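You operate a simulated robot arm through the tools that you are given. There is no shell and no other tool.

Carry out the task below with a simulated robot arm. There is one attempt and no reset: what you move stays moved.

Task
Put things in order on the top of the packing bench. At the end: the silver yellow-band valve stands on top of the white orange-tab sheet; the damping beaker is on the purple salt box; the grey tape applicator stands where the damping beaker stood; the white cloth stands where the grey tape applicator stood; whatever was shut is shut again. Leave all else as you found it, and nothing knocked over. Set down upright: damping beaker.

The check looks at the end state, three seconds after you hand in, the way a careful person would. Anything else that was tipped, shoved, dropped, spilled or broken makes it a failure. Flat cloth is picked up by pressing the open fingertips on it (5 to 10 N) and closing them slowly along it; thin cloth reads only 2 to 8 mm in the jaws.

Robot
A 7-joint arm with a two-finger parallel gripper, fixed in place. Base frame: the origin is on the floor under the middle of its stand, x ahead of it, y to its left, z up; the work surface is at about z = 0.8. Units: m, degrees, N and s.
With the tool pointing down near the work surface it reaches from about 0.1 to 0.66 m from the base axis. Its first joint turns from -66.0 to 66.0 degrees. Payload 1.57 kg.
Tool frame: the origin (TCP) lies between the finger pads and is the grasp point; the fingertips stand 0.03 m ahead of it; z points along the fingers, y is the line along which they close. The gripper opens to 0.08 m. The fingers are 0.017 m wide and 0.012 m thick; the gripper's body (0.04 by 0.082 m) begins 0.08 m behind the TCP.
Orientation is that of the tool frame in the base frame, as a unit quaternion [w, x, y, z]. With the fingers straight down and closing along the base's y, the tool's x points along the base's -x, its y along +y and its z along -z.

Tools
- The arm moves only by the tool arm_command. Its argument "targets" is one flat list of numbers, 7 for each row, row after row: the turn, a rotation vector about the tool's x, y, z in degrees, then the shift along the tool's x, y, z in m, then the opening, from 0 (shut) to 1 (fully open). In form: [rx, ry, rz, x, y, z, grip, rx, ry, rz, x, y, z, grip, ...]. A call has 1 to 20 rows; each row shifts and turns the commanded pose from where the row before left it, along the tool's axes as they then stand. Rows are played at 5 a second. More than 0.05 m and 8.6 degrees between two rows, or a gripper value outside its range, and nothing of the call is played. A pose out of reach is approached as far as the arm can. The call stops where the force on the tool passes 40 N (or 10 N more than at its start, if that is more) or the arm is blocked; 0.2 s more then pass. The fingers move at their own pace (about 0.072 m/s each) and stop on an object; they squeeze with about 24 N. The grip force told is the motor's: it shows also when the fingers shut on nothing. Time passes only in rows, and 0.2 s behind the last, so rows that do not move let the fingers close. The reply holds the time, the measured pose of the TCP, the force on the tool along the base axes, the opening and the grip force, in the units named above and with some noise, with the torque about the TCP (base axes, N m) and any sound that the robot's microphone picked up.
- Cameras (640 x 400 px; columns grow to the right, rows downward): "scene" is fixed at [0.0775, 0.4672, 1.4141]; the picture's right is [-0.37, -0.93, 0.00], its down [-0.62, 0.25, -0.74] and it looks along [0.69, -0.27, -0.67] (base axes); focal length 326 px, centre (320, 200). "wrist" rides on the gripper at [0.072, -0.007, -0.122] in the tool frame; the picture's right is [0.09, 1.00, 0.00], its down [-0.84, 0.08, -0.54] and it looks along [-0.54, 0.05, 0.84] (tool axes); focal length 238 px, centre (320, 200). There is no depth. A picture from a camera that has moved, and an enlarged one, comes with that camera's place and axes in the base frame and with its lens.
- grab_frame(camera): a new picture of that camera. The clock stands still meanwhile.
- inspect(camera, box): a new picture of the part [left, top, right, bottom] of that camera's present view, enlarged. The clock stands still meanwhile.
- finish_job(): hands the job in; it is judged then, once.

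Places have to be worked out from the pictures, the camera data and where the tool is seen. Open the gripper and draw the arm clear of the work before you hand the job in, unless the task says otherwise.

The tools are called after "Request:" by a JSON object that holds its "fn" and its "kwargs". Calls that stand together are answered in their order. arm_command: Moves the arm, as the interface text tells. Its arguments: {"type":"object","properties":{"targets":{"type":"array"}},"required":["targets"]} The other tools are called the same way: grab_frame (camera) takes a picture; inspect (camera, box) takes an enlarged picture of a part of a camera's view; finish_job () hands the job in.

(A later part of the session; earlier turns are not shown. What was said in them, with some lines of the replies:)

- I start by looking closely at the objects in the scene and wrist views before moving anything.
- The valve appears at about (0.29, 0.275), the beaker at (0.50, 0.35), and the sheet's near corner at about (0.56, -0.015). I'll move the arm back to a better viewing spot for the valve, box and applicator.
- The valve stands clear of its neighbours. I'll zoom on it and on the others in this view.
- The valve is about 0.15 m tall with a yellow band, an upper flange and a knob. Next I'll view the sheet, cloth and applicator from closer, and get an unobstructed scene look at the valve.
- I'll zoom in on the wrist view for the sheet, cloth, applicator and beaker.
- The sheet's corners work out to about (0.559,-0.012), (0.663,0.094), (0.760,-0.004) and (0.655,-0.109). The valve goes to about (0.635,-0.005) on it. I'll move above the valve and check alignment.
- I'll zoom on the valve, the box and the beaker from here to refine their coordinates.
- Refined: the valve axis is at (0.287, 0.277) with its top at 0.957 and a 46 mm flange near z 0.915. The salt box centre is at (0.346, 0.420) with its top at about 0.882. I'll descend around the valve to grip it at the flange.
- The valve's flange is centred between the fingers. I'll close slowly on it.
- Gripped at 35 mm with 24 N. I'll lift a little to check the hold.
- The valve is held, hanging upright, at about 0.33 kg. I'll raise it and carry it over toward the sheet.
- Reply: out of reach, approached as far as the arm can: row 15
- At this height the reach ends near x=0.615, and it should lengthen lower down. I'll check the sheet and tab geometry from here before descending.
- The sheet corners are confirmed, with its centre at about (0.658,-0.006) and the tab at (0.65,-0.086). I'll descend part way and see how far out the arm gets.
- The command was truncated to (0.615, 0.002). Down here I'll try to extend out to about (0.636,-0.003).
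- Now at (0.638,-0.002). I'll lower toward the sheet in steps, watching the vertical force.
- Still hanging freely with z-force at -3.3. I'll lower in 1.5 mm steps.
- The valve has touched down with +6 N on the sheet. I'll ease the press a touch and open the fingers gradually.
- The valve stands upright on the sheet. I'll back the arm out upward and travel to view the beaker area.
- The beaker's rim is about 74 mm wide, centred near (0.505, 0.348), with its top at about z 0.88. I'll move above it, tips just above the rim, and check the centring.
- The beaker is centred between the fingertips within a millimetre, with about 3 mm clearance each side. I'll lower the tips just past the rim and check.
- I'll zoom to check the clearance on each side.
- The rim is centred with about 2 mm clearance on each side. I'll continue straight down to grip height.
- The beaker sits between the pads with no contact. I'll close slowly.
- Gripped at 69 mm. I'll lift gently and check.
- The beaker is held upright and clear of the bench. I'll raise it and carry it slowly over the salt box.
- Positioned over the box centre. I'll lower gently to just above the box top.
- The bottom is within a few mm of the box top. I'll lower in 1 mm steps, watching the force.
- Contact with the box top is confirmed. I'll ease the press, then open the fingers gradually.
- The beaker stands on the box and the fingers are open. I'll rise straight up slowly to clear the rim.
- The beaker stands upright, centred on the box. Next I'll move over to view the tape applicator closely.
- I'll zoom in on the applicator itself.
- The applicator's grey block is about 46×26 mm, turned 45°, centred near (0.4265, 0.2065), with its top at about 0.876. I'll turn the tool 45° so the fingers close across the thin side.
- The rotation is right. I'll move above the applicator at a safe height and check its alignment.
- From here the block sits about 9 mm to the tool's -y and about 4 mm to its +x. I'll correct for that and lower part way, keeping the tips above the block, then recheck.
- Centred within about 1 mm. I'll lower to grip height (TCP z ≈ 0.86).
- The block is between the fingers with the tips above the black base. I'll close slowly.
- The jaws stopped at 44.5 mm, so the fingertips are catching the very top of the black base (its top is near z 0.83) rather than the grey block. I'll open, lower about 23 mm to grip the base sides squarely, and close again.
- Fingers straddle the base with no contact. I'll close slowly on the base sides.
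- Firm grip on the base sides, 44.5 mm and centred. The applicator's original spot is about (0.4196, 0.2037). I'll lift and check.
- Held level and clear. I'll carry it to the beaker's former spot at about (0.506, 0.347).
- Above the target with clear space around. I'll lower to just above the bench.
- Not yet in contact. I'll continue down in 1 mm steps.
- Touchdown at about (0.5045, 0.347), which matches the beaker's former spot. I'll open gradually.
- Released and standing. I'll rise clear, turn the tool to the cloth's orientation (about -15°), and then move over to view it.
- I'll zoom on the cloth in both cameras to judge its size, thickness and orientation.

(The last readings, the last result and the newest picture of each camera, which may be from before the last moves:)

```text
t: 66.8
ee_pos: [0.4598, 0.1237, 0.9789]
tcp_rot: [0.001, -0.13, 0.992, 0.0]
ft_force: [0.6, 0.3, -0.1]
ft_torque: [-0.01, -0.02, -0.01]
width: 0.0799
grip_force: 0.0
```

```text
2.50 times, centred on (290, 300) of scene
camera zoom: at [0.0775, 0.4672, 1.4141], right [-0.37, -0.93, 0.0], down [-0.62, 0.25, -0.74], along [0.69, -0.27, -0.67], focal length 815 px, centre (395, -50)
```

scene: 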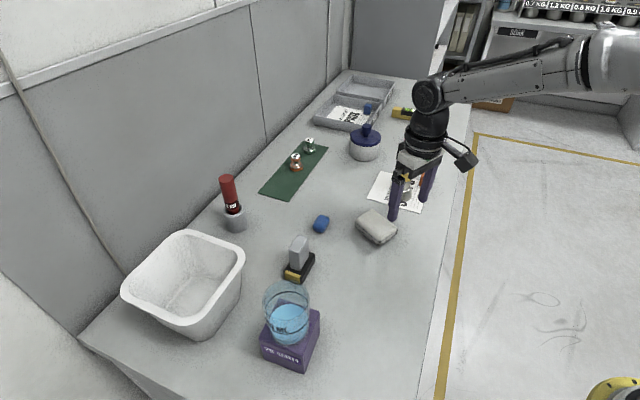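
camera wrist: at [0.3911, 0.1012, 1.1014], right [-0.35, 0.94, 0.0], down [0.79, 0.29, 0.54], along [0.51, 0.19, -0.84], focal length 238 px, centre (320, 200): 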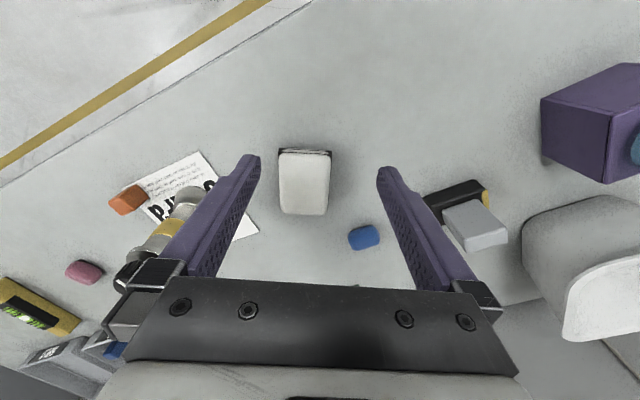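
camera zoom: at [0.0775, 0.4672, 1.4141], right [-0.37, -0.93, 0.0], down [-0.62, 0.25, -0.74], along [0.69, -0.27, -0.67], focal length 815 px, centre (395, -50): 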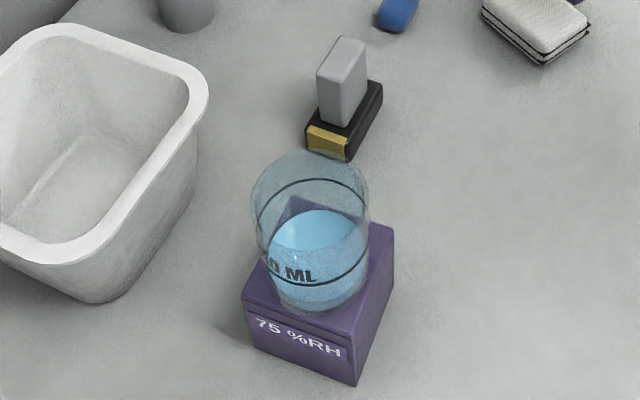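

The cloth is a folded stack about 65×88 mm and about 28 mm thick, centred near (0.546, 0.133) and turned a further 2–3° from the tool. I'll move above it with that small turn and recheck the centring.

Request:
{"fn": "arm_command", "kwargs": {"targets": [0, 0, -2.4, 0, 0, 0, 1, 0, 0, 0, -0.0283, -0.0056, 0, 1, 0, 0, 0, -0.0283, -0.0056, 0, 1, 0, 0, 0, -0.0283, -0.0056, 0, 1, 0, 0, 0, 0, 0, 0.03, 1, 0, 0, 0, 0, 0, 0.03, 1, 0, 0, 0, 0, 0, 0.02, 1, 0, 0, 0, 0, 0, 0, 1]}}

Request:
{"fn": "grab_frame", "kwargs": {"camera": "wrist"}}

Request:
{"fn": "inspect", "kwargs": {"camera": "wrist", "box": [220, 50, 420, 250]}}

Request:
{"fn": "inspect", "kwargs": {"camera": "scene", "box": [320, 140, 440, 270]}}

```text
t: 68.6
ee_pos: [0.5468, 0.1327, 0.896]
tcp_rot: [0.0, -0.151, 0.989, 0.0]
ft_force: [-0.1, 0.3, -0.8]
ft_torque: [-0.01, -0.02, -0.01]
width: 0.0798
grip_force: 0.1
```

```text
taken
camera wrist: at [0.4798, 0.1068, 1.0189], right [-0.39, 0.92, 0.0], down [0.78, 0.32, 0.54], along [0.5, 0.21, -0.84], focal length 238 px, centre (320, 200)
```

wrist: 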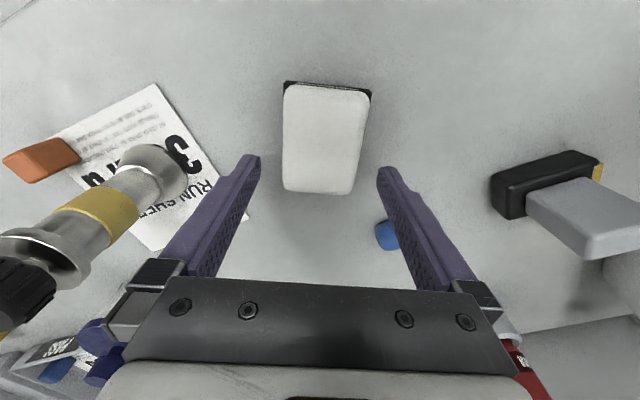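

```text
2.00 times, centred on (320, 150) of wrist
camera zoom: at [0.4798, 0.1068, 1.0189], right [-0.39, 0.92, 0.0], down [0.78, 0.32, 0.54], along [0.5, 0.21, -0.84], focal length 477 px, centre (320, 300)
```

zoom: 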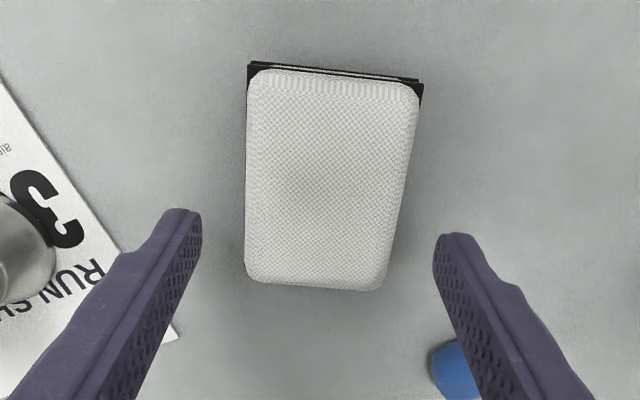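

```text
3.08 times, centred on (380, 205) of scene
camera zoom: at [0.0775, 0.4672, 1.4141], right [-0.37, -0.93, 0.0], down [-0.62, 0.25, -0.74], along [0.69, -0.27, -0.67], focal length 1003 px, centre (135, 185)
```

zoom: 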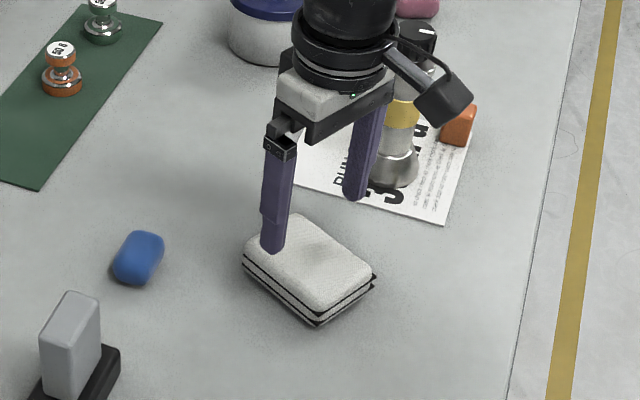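

The cloth is aligned with and centred under the gripper within 2 mm. I'll lower so the tips straddle it close to the bench.

Request:
{"fn": "arm_command", "kwargs": {"targets": [0, 0, 0, 0.001, 0.001, 0.02, 1, 0, 0, 0, 0, 0, 0.015, 1, 0, 0, 0, 0, 0, 0.012, 1, 0, 0, 0, 0, 0, 0.01, 1, 0, 0, 0, 0, 0, 0.003, 1, 0, 0, 0, 0, 0, 0, 1]}}

Request:
{"fn": "inspect", "kwargs": {"camera": "wrist", "box": [200, 50, 440, 290]}}

Request:
{"fn": "inspect", "kwargs": {"camera": "scene", "box": [320, 140, 440, 270]}}

```text
t: 70.0
ee_pos: [0.5449, 0.1347, 0.8373]
tcp_rot: [0.001, -0.151, 0.989, 0.0]
ft_force: [1.1, -0.9, -0.2]
ft_torque: [0.0, -0.01, 0.02]
width: 0.08
grip_force: 0.1
```

```text
1.67 times, centred on (320, 170) of wrist
camera zoom: at [0.4787, 0.108, 0.9598], right [-0.39, 0.92, 0.0], down [0.78, 0.32, 0.54], along [0.5, 0.21, -0.84], focal length 397 px, centre (320, 250)
```

zoom: 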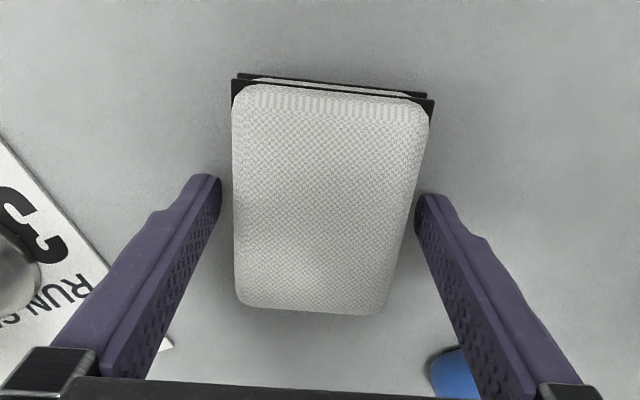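

```text
3.08 times, centred on (380, 205) of scene
camera zoom: at [0.0775, 0.4672, 1.4141], right [-0.37, -0.93, 0.0], down [-0.62, 0.25, -0.74], along [0.69, -0.27, -0.67], focal length 1003 px, centre (135, 185)
```

zoom: 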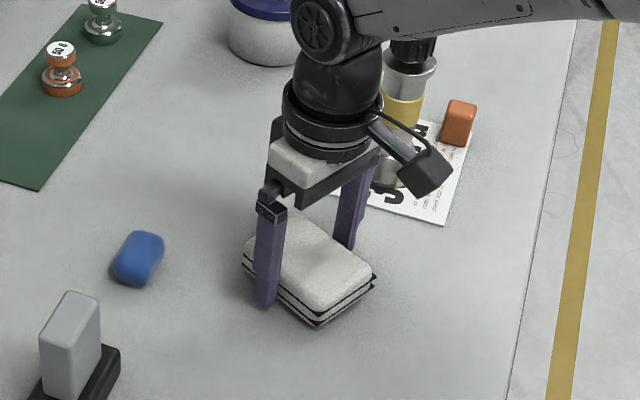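

The tips straddle the cloth close to the bench. I'll close slowly.

Request:
{"fn": "arm_command", "kwargs": {"targets": [0, 0, 0, 0, 0, 0, 0.92, 0, 0, 0, 0, 0, 0, 0.88, 0, 0, 0, 0, 0, 0, 0.85, 0, 0, 0, 0, 0, 0, 0.82, 0, 0, 0, 0, 0, 0, 0.79, 0, 0, 0, 0, 0, 0, 0.76, 0, 0, 0, 0, 0, 0, 0.73, 0, 0, 0, 0, 0, 0, 0.7, 0, 0, 0, 0, 0, 0, 0.65, 0, 0, 0, 0, 0, 0, 0.65]}}

Request:
{"fn": "inspect", "kwargs": {"camera": "wrist", "box": [200, 50, 440, 290]}}

```text
t: 72.2
ee_pos: [0.5453, 0.1351, 0.8372]
tcp_rot: [-0.001, -0.151, 0.989, 0.0]
ft_force: [0.7, -0.6, -0.3]
ft_torque: [-0.01, 0.02, 0.02]
width: 0.065
grip_force: 23.6
```

```text
1.67 times, centred on (320, 170) of wrist
camera zoom: at [0.4787, 0.1079, 0.9599], right [-0.39, 0.92, 0.0], down [0.78, 0.32, 0.54], along [0.5, 0.21, -0.84], focal length 397 px, centre (320, 250)
```

zoom: 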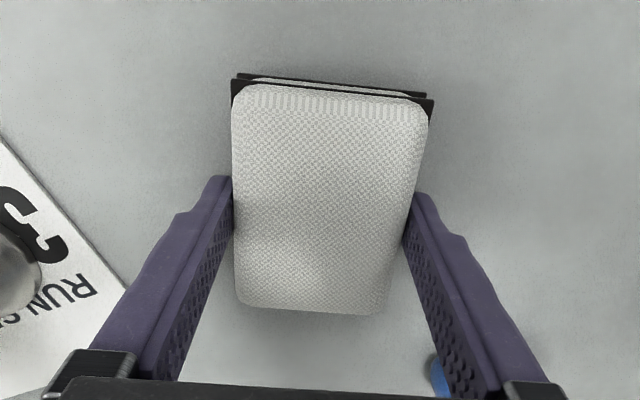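

The cloth is firm at 65 mm with 23.6 N. I'll lift and check.

Request:
{"fn": "arm_command", "kwargs": {"targets": [0, 0, 0, 0, 0, -0.004, 0.5, 0, 0, 0, 0, 0, -0.008, 0.5, 0, 0, 0, 0, 0, -0.015, 0.5, 0, 0, 0, 0, 0, -0.02, 0.5, 0, 0, 0, 0, 0, -0.02, 0.5, 0, 0, 0, 0, 0, 0, 0.5]}}

Request:
{"fn": "inspect", "kwargs": {"camera": "wrist", "box": [200, 50, 440, 290]}}

Request:
{"fn": "inspect", "kwargs": {"camera": "scene", "box": [320, 140, 440, 270]}}

```text
t: 73.6
ee_pos: [0.5453, 0.1349, 0.9045]
tcp_rot: [0.0, -0.152, 0.988, 0.0]
ft_force: [-0.5, -0.1, -0.1]
ft_torque: [0.01, -0.01, -0.01]
width: 0.0648
grip_force: 24.4
```

```text
1.67 times, centred on (320, 170) of wrist
camera zoom: at [0.4779, 0.1076, 1.0275], right [-0.39, 0.92, 0.0], down [0.78, 0.32, 0.54], along [0.5, 0.21, -0.84], focal length 397 px, centre (320, 250)
```

zoom: 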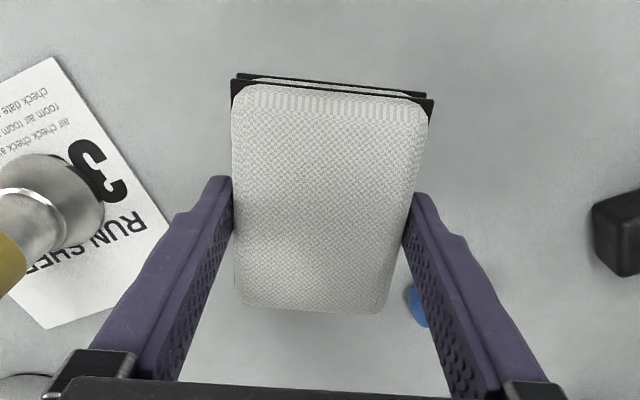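

```text
3.08 times, centred on (380, 205) of scene
camera zoom: at [0.0775, 0.4672, 1.4141], right [-0.37, -0.93, 0.0], down [-0.62, 0.25, -0.74], along [0.69, -0.27, -0.67], focal length 1003 px, centre (135, 185)
```

zoom: 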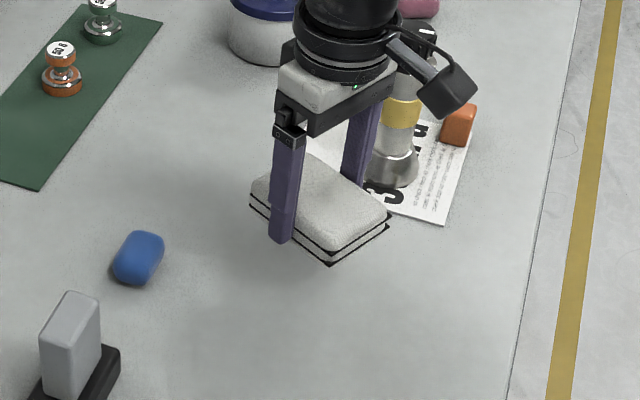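

The cloth is held level. I'll carry it to the applicator's old spot at (0.4196, 0.2037).

Request:
{"fn": "arm_command", "kwargs": {"targets": [0, 0, 0, 0.0166, 0.0172, 0, 0.5, 0, 0, 0, 0.0166, 0.0172, 0, 0.5, 0, 0, 0, 0.0166, 0.0172, 0, 0.5, 0, 0, 0, 0.0166, 0.0172, 0, 0.5, 0, 0, 0, 0.0166, 0.0172, 0, 0.5, 0, 0, 0, 0.0166, 0.0172, 0, 0.5, 0, 0, 0, 0, 0, 0, 0.5, 0, 0, 0, 0, 0, 0, 0.5]}}

Request:
{"fn": "grab_frame", "kwargs": {"camera": "scene"}}

Request:
{"fn": "grab_frame", "kwargs": {"camera": "wrist"}}

```text
t: 75.4
ee_pos: [0.4188, 0.2027, 0.904]
tcp_rot: [0.0, -0.151, 0.988, 0.0]
ft_force: [0.4, -0.4, -0.1]
ft_torque: [-0.03, 0.0, -0.03]
width: 0.0649
grip_force: 23.9
```

```text
taken
```

scene: 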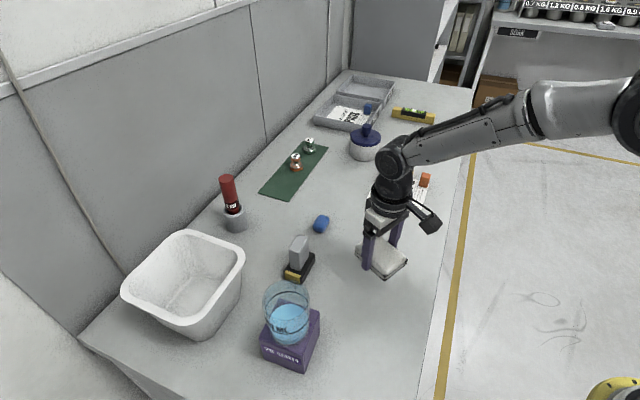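

```text
taken
camera wrist: at [0.3526, 0.1763, 1.0265], right [-0.39, 0.92, 0.0], down [0.78, 0.32, 0.54], along [0.5, 0.21, -0.84], focal length 238 px, centre (320, 200)
```

wrist: 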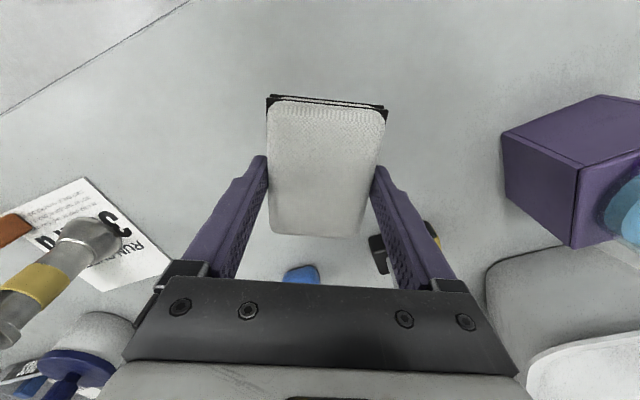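

Above the spot. I'll lower to just above the bench.

Request:
{"fn": "arm_command", "kwargs": {"targets": [0, 0, 0, 0, 0.001, 0.02, 0.5, 0, 0, 0, 0, 0, 0.02, 0.5, 0, 0, 0, 0, 0, 0.015, 0.5, 0, 0, 0, 0, 0, 0.008, 0.5, 0, 0, 0, 0, 0, 0.002, 0.5, 0, 0, 0, 0, 0, 0, 0.5]}}

Request:
{"fn": "arm_command", "kwargs": {"targets": [0, 0, 0, 0, 0, 0.001, 0.5, 0, 0, 0, 0, 0, 0, 0.5, 0, 0, 0, 0, 0, 0, 0.5]}}

Request:
{"fn": "arm_command", "kwargs": {"targets": [0, 0, 0, 0, 0, 0.001, 0.5, 0, 0, 0, 0, 0, 0, 0.5, 0, 0, 0, 0, 0, 0, 0.5]}}

```text
t: 76.8
ee_pos: [0.4188, 0.2045, 0.8386]
tcp_rot: [0.0, -0.151, 0.989, 0.001]
ft_force: [0.7, 0.3, 0.0]
ft_torque: [0.0, -0.03, 0.0]
width: 0.0649
grip_force: 23.5
```

```text
t: 77.6
ee_pos: [0.4188, 0.2037, 0.8388]
tcp_rot: [0.001, -0.151, 0.989, 0.0]
ft_force: [-0.4, 0.7, -0.5]
ft_torque: [0.03, 0.01, -0.03]
width: 0.065
grip_force: 23.8
```

```text
t: 78.4
ee_pos: [0.4187, 0.2042, 0.8373]
tcp_rot: [0.0, -0.152, 0.988, 0.0]
ft_force: [-0.7, -0.2, 2.9]
ft_torque: [-0.02, 0.1, -0.05]
width: 0.0649
grip_force: 24.0
```

Light contact (about 3 N) at (0.4187, 0.204). I'll open gradually.

Request:
{"fn": "arm_command", "kwargs": {"targets": [0, 0, 0, 0, 0, 0, 0.75, 0, 0, 0, 0, 0, 0, 0.8, 0, 0, 0, 0, 0, 0, 0.83, 0, 0, 0, 0, 0, 0, 0.87, 0, 0, 0, 0, 0, 0, 0.92, 0, 0, 0, 0, 0, 0, 1, 0, 0, 0, 0, 0, 0, 1]}}

Request:
{"fn": "inspect", "kwargs": {"camera": "wrist", "box": [200, 50, 440, 290]}}

```text
t: 80.0
ee_pos: [0.4193, 0.2048, 0.8369]
tcp_rot: [0.0, -0.152, 0.988, 0.001]
ft_force: [-0.1, -0.4, -0.4]
ft_torque: [0.01, 0.0, 0.01]
width: 0.08
grip_force: 0.1
```

```text
1.67 times, centred on (320, 170) of wrist
camera zoom: at [0.3519, 0.1775, 0.9597], right [-0.39, 0.92, 0.0], down [0.78, 0.32, 0.54], along [0.5, 0.21, -0.84], focal length 397 px, centre (320, 250)
```

zoom: 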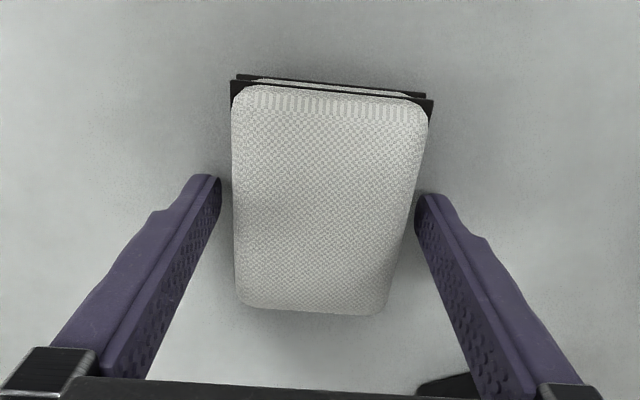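

Released cleanly. I'll rise straight up and draw the arm back clear of the bench work.

Request:
{"fn": "arm_command", "kwargs": {"targets": [0, 0, 0, 0, 0, -0.015, 1, 0, 0, 0, 0, 0, -0.03, 1, 0, 0, 0, 0, 0, -0.04, 1, 0, 0, 0, 0, 0, -0.04, 1, 0, 0, 0, 0, 0, -0.045, 1, 0, 0, 0, 0, 0, -0.045, 1, 0, 0, 0, 0, 0, -0.045, 1, 0, 0, 0, 0, 0, -0.045, 1, 0, 0, 5.8, 0.03, -0.02, 0, 1, 0, 0, 5.8, 0.03, -0.02, 0, 1, 0, 0, 5.8, 0.03, -0.02, 0, 1, 0, 0, 0, 0.03, -0.02, 0, 1, 0, 0, 0, 0.03, -0.02, 0, 1, 0, 0, 0, 0, 0, 0, 1]}}

Request:
{"fn": "grab_frame", "kwargs": {"camera": "scene"}}

Request:
{"fn": "grab_frame", "kwargs": {"camera": "wrist"}}

```text
t: 83.0
ee_pos: [0.2809, 0.087, 1.1415]
tcp_rot: [0.0, 0.0, 1.0, 0.0]
ft_force: [0.1, 0.2, -0.4]
ft_torque: [0.02, -0.02, 0.0]
width: 0.08
grip_force: 0.0
```

```text
taken
```

scene: 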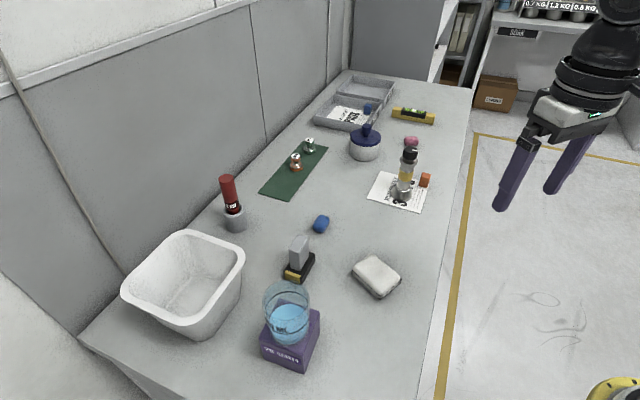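

```text
taken
camera wrist: at [0.2098, 0.0811, 1.264], right [-0.09, 1.0, 0.0], down [0.84, 0.08, 0.54], along [0.54, 0.05, -0.84], focal length 238 px, centre (320, 200)
```

wrist: 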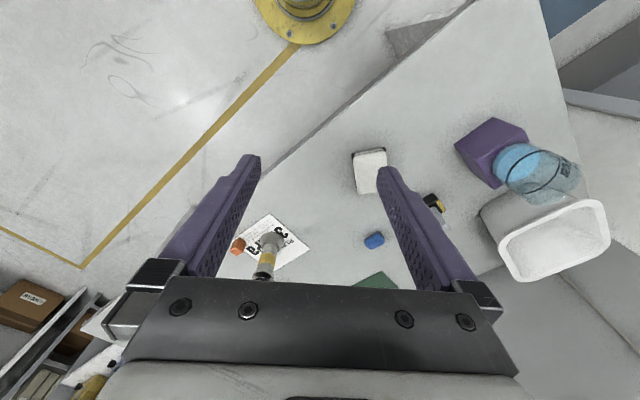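

Everything appears in place. I'll zoom in for a last check of each item before handing in.

Request:
{"fn": "inspect", "kwargs": {"camera": "scene", "box": [220, 180, 440, 400]}}

Request:
{"fn": "inspect", "kwargs": {"camera": "scene", "box": [240, 60, 480, 230]}}

Request:
{"fn": "inspect", "kwargs": {"camera": "scene", "box": [240, 260, 340, 380]}}

Request:
{"fn": "inspect", "kwargs": {"camera": "scene", "box": [350, 130, 450, 230]}}

```text
1.82 times, centred on (330, 290) of scene
camera zoom: at [0.0774, 0.4672, 1.4141], right [-0.37, -0.93, 0.0], down [-0.62, 0.25, -0.74], along [0.69, -0.27, -0.67], focal length 592 px, centre (302, 36)
```

zoom: 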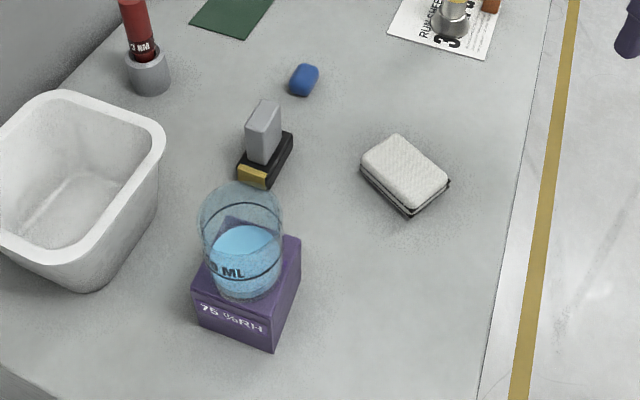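

```text
2.35 times, centred on (360, 145) of scene
camera zoom: at [0.0774, 0.4672, 1.4141], right [-0.37, -0.93, 0.0], down [-0.62, 0.25, -0.74], along [0.69, -0.27, -0.67], focal length 767 px, centre (226, 329)
```

zoom: 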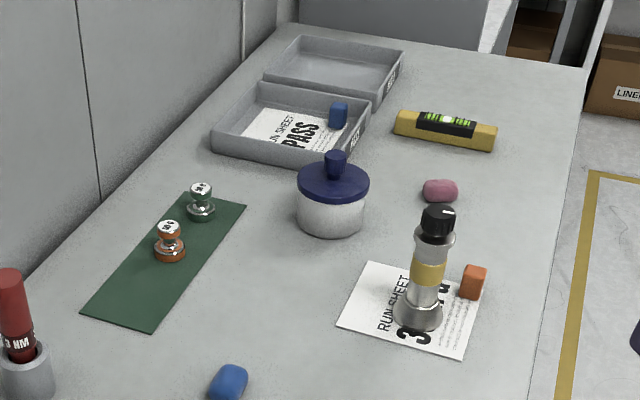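

```text
3.33 times, centred on (290, 320) of scene
camera zoom: at [0.0774, 0.4672, 1.4141], right [-0.37, -0.93, 0.0], down [-0.62, 0.25, -0.74], along [0.69, -0.27, -0.67], focal length 1086 px, centre (420, -200)
```

zoom: 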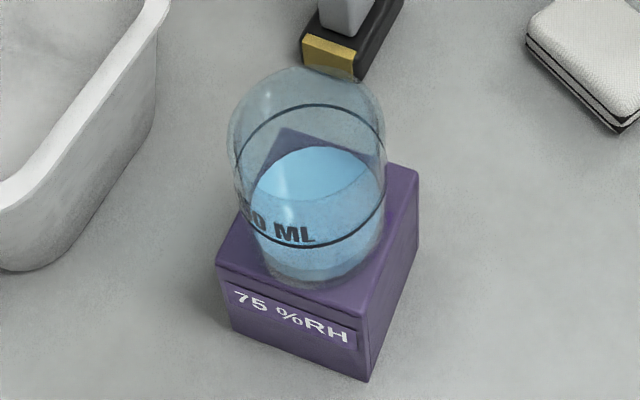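

```text
4.00 times, centred on (400, 180) of scene
camera zoom: at [0.0774, 0.4672, 1.4141], right [-0.37, -0.93, 0.0], down [-0.62, 0.25, -0.74], along [0.69, -0.27, -0.67], focal length 1304 px, centre (0, 280)
```

zoom: 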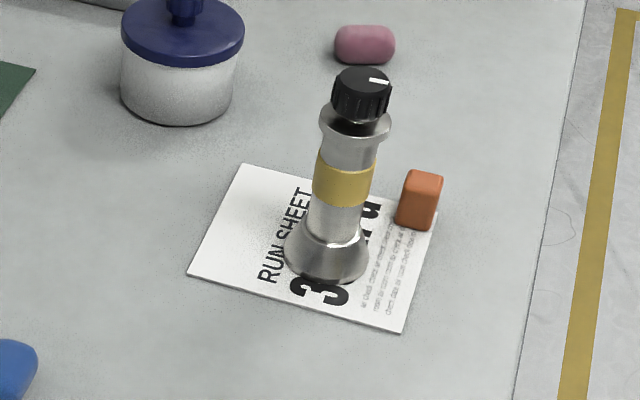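

All four items are where the task asks:
- **Valve:** upright on the orange-tab sheet.
- **Beaker:** upright and centred on the salt box, which did not move.
- **Applicator:** on the beaker's old spot.
- **Cloth:** on the applicator's old spot.

Nothing else has shifted, the gripper is open and the arm is clear, so I'm handing in.

Request:
{"fn": "finish_job", "kwargs": {}}

```text
The job is handed in.
```

I finished the bench task and handed the job in. The result of the check has not come back. The last pictures before hand-in showed:

- **Valve:** the silver yellow-band valve stands upright on the white orange-tab sheet, with its whole base on the paper and clear of the orange tab.
- **Beaker:** the damping beaker stands upright on the purple salt box, roughly centred, with its liquid still in it.
- **Tape applicator:** the grey applicator stands where the beaker was, within about 2 mm.
- **Cloth:** the folded white cloth lies where the applicator was, within about 2 mm. I lifted it by its sides, because it was a thick folded stack, not flat cloth.

Nothing else on the bench looked moved or tipped compared with the first pictures. Nothing had to be opened, so there was nothing to shut again. On the first try the fingers caught only the top edge of the applicator's base. I opened them, lowered the gripper and gripped it again before lifting.

The gripper is open and the arm is clear of the work.
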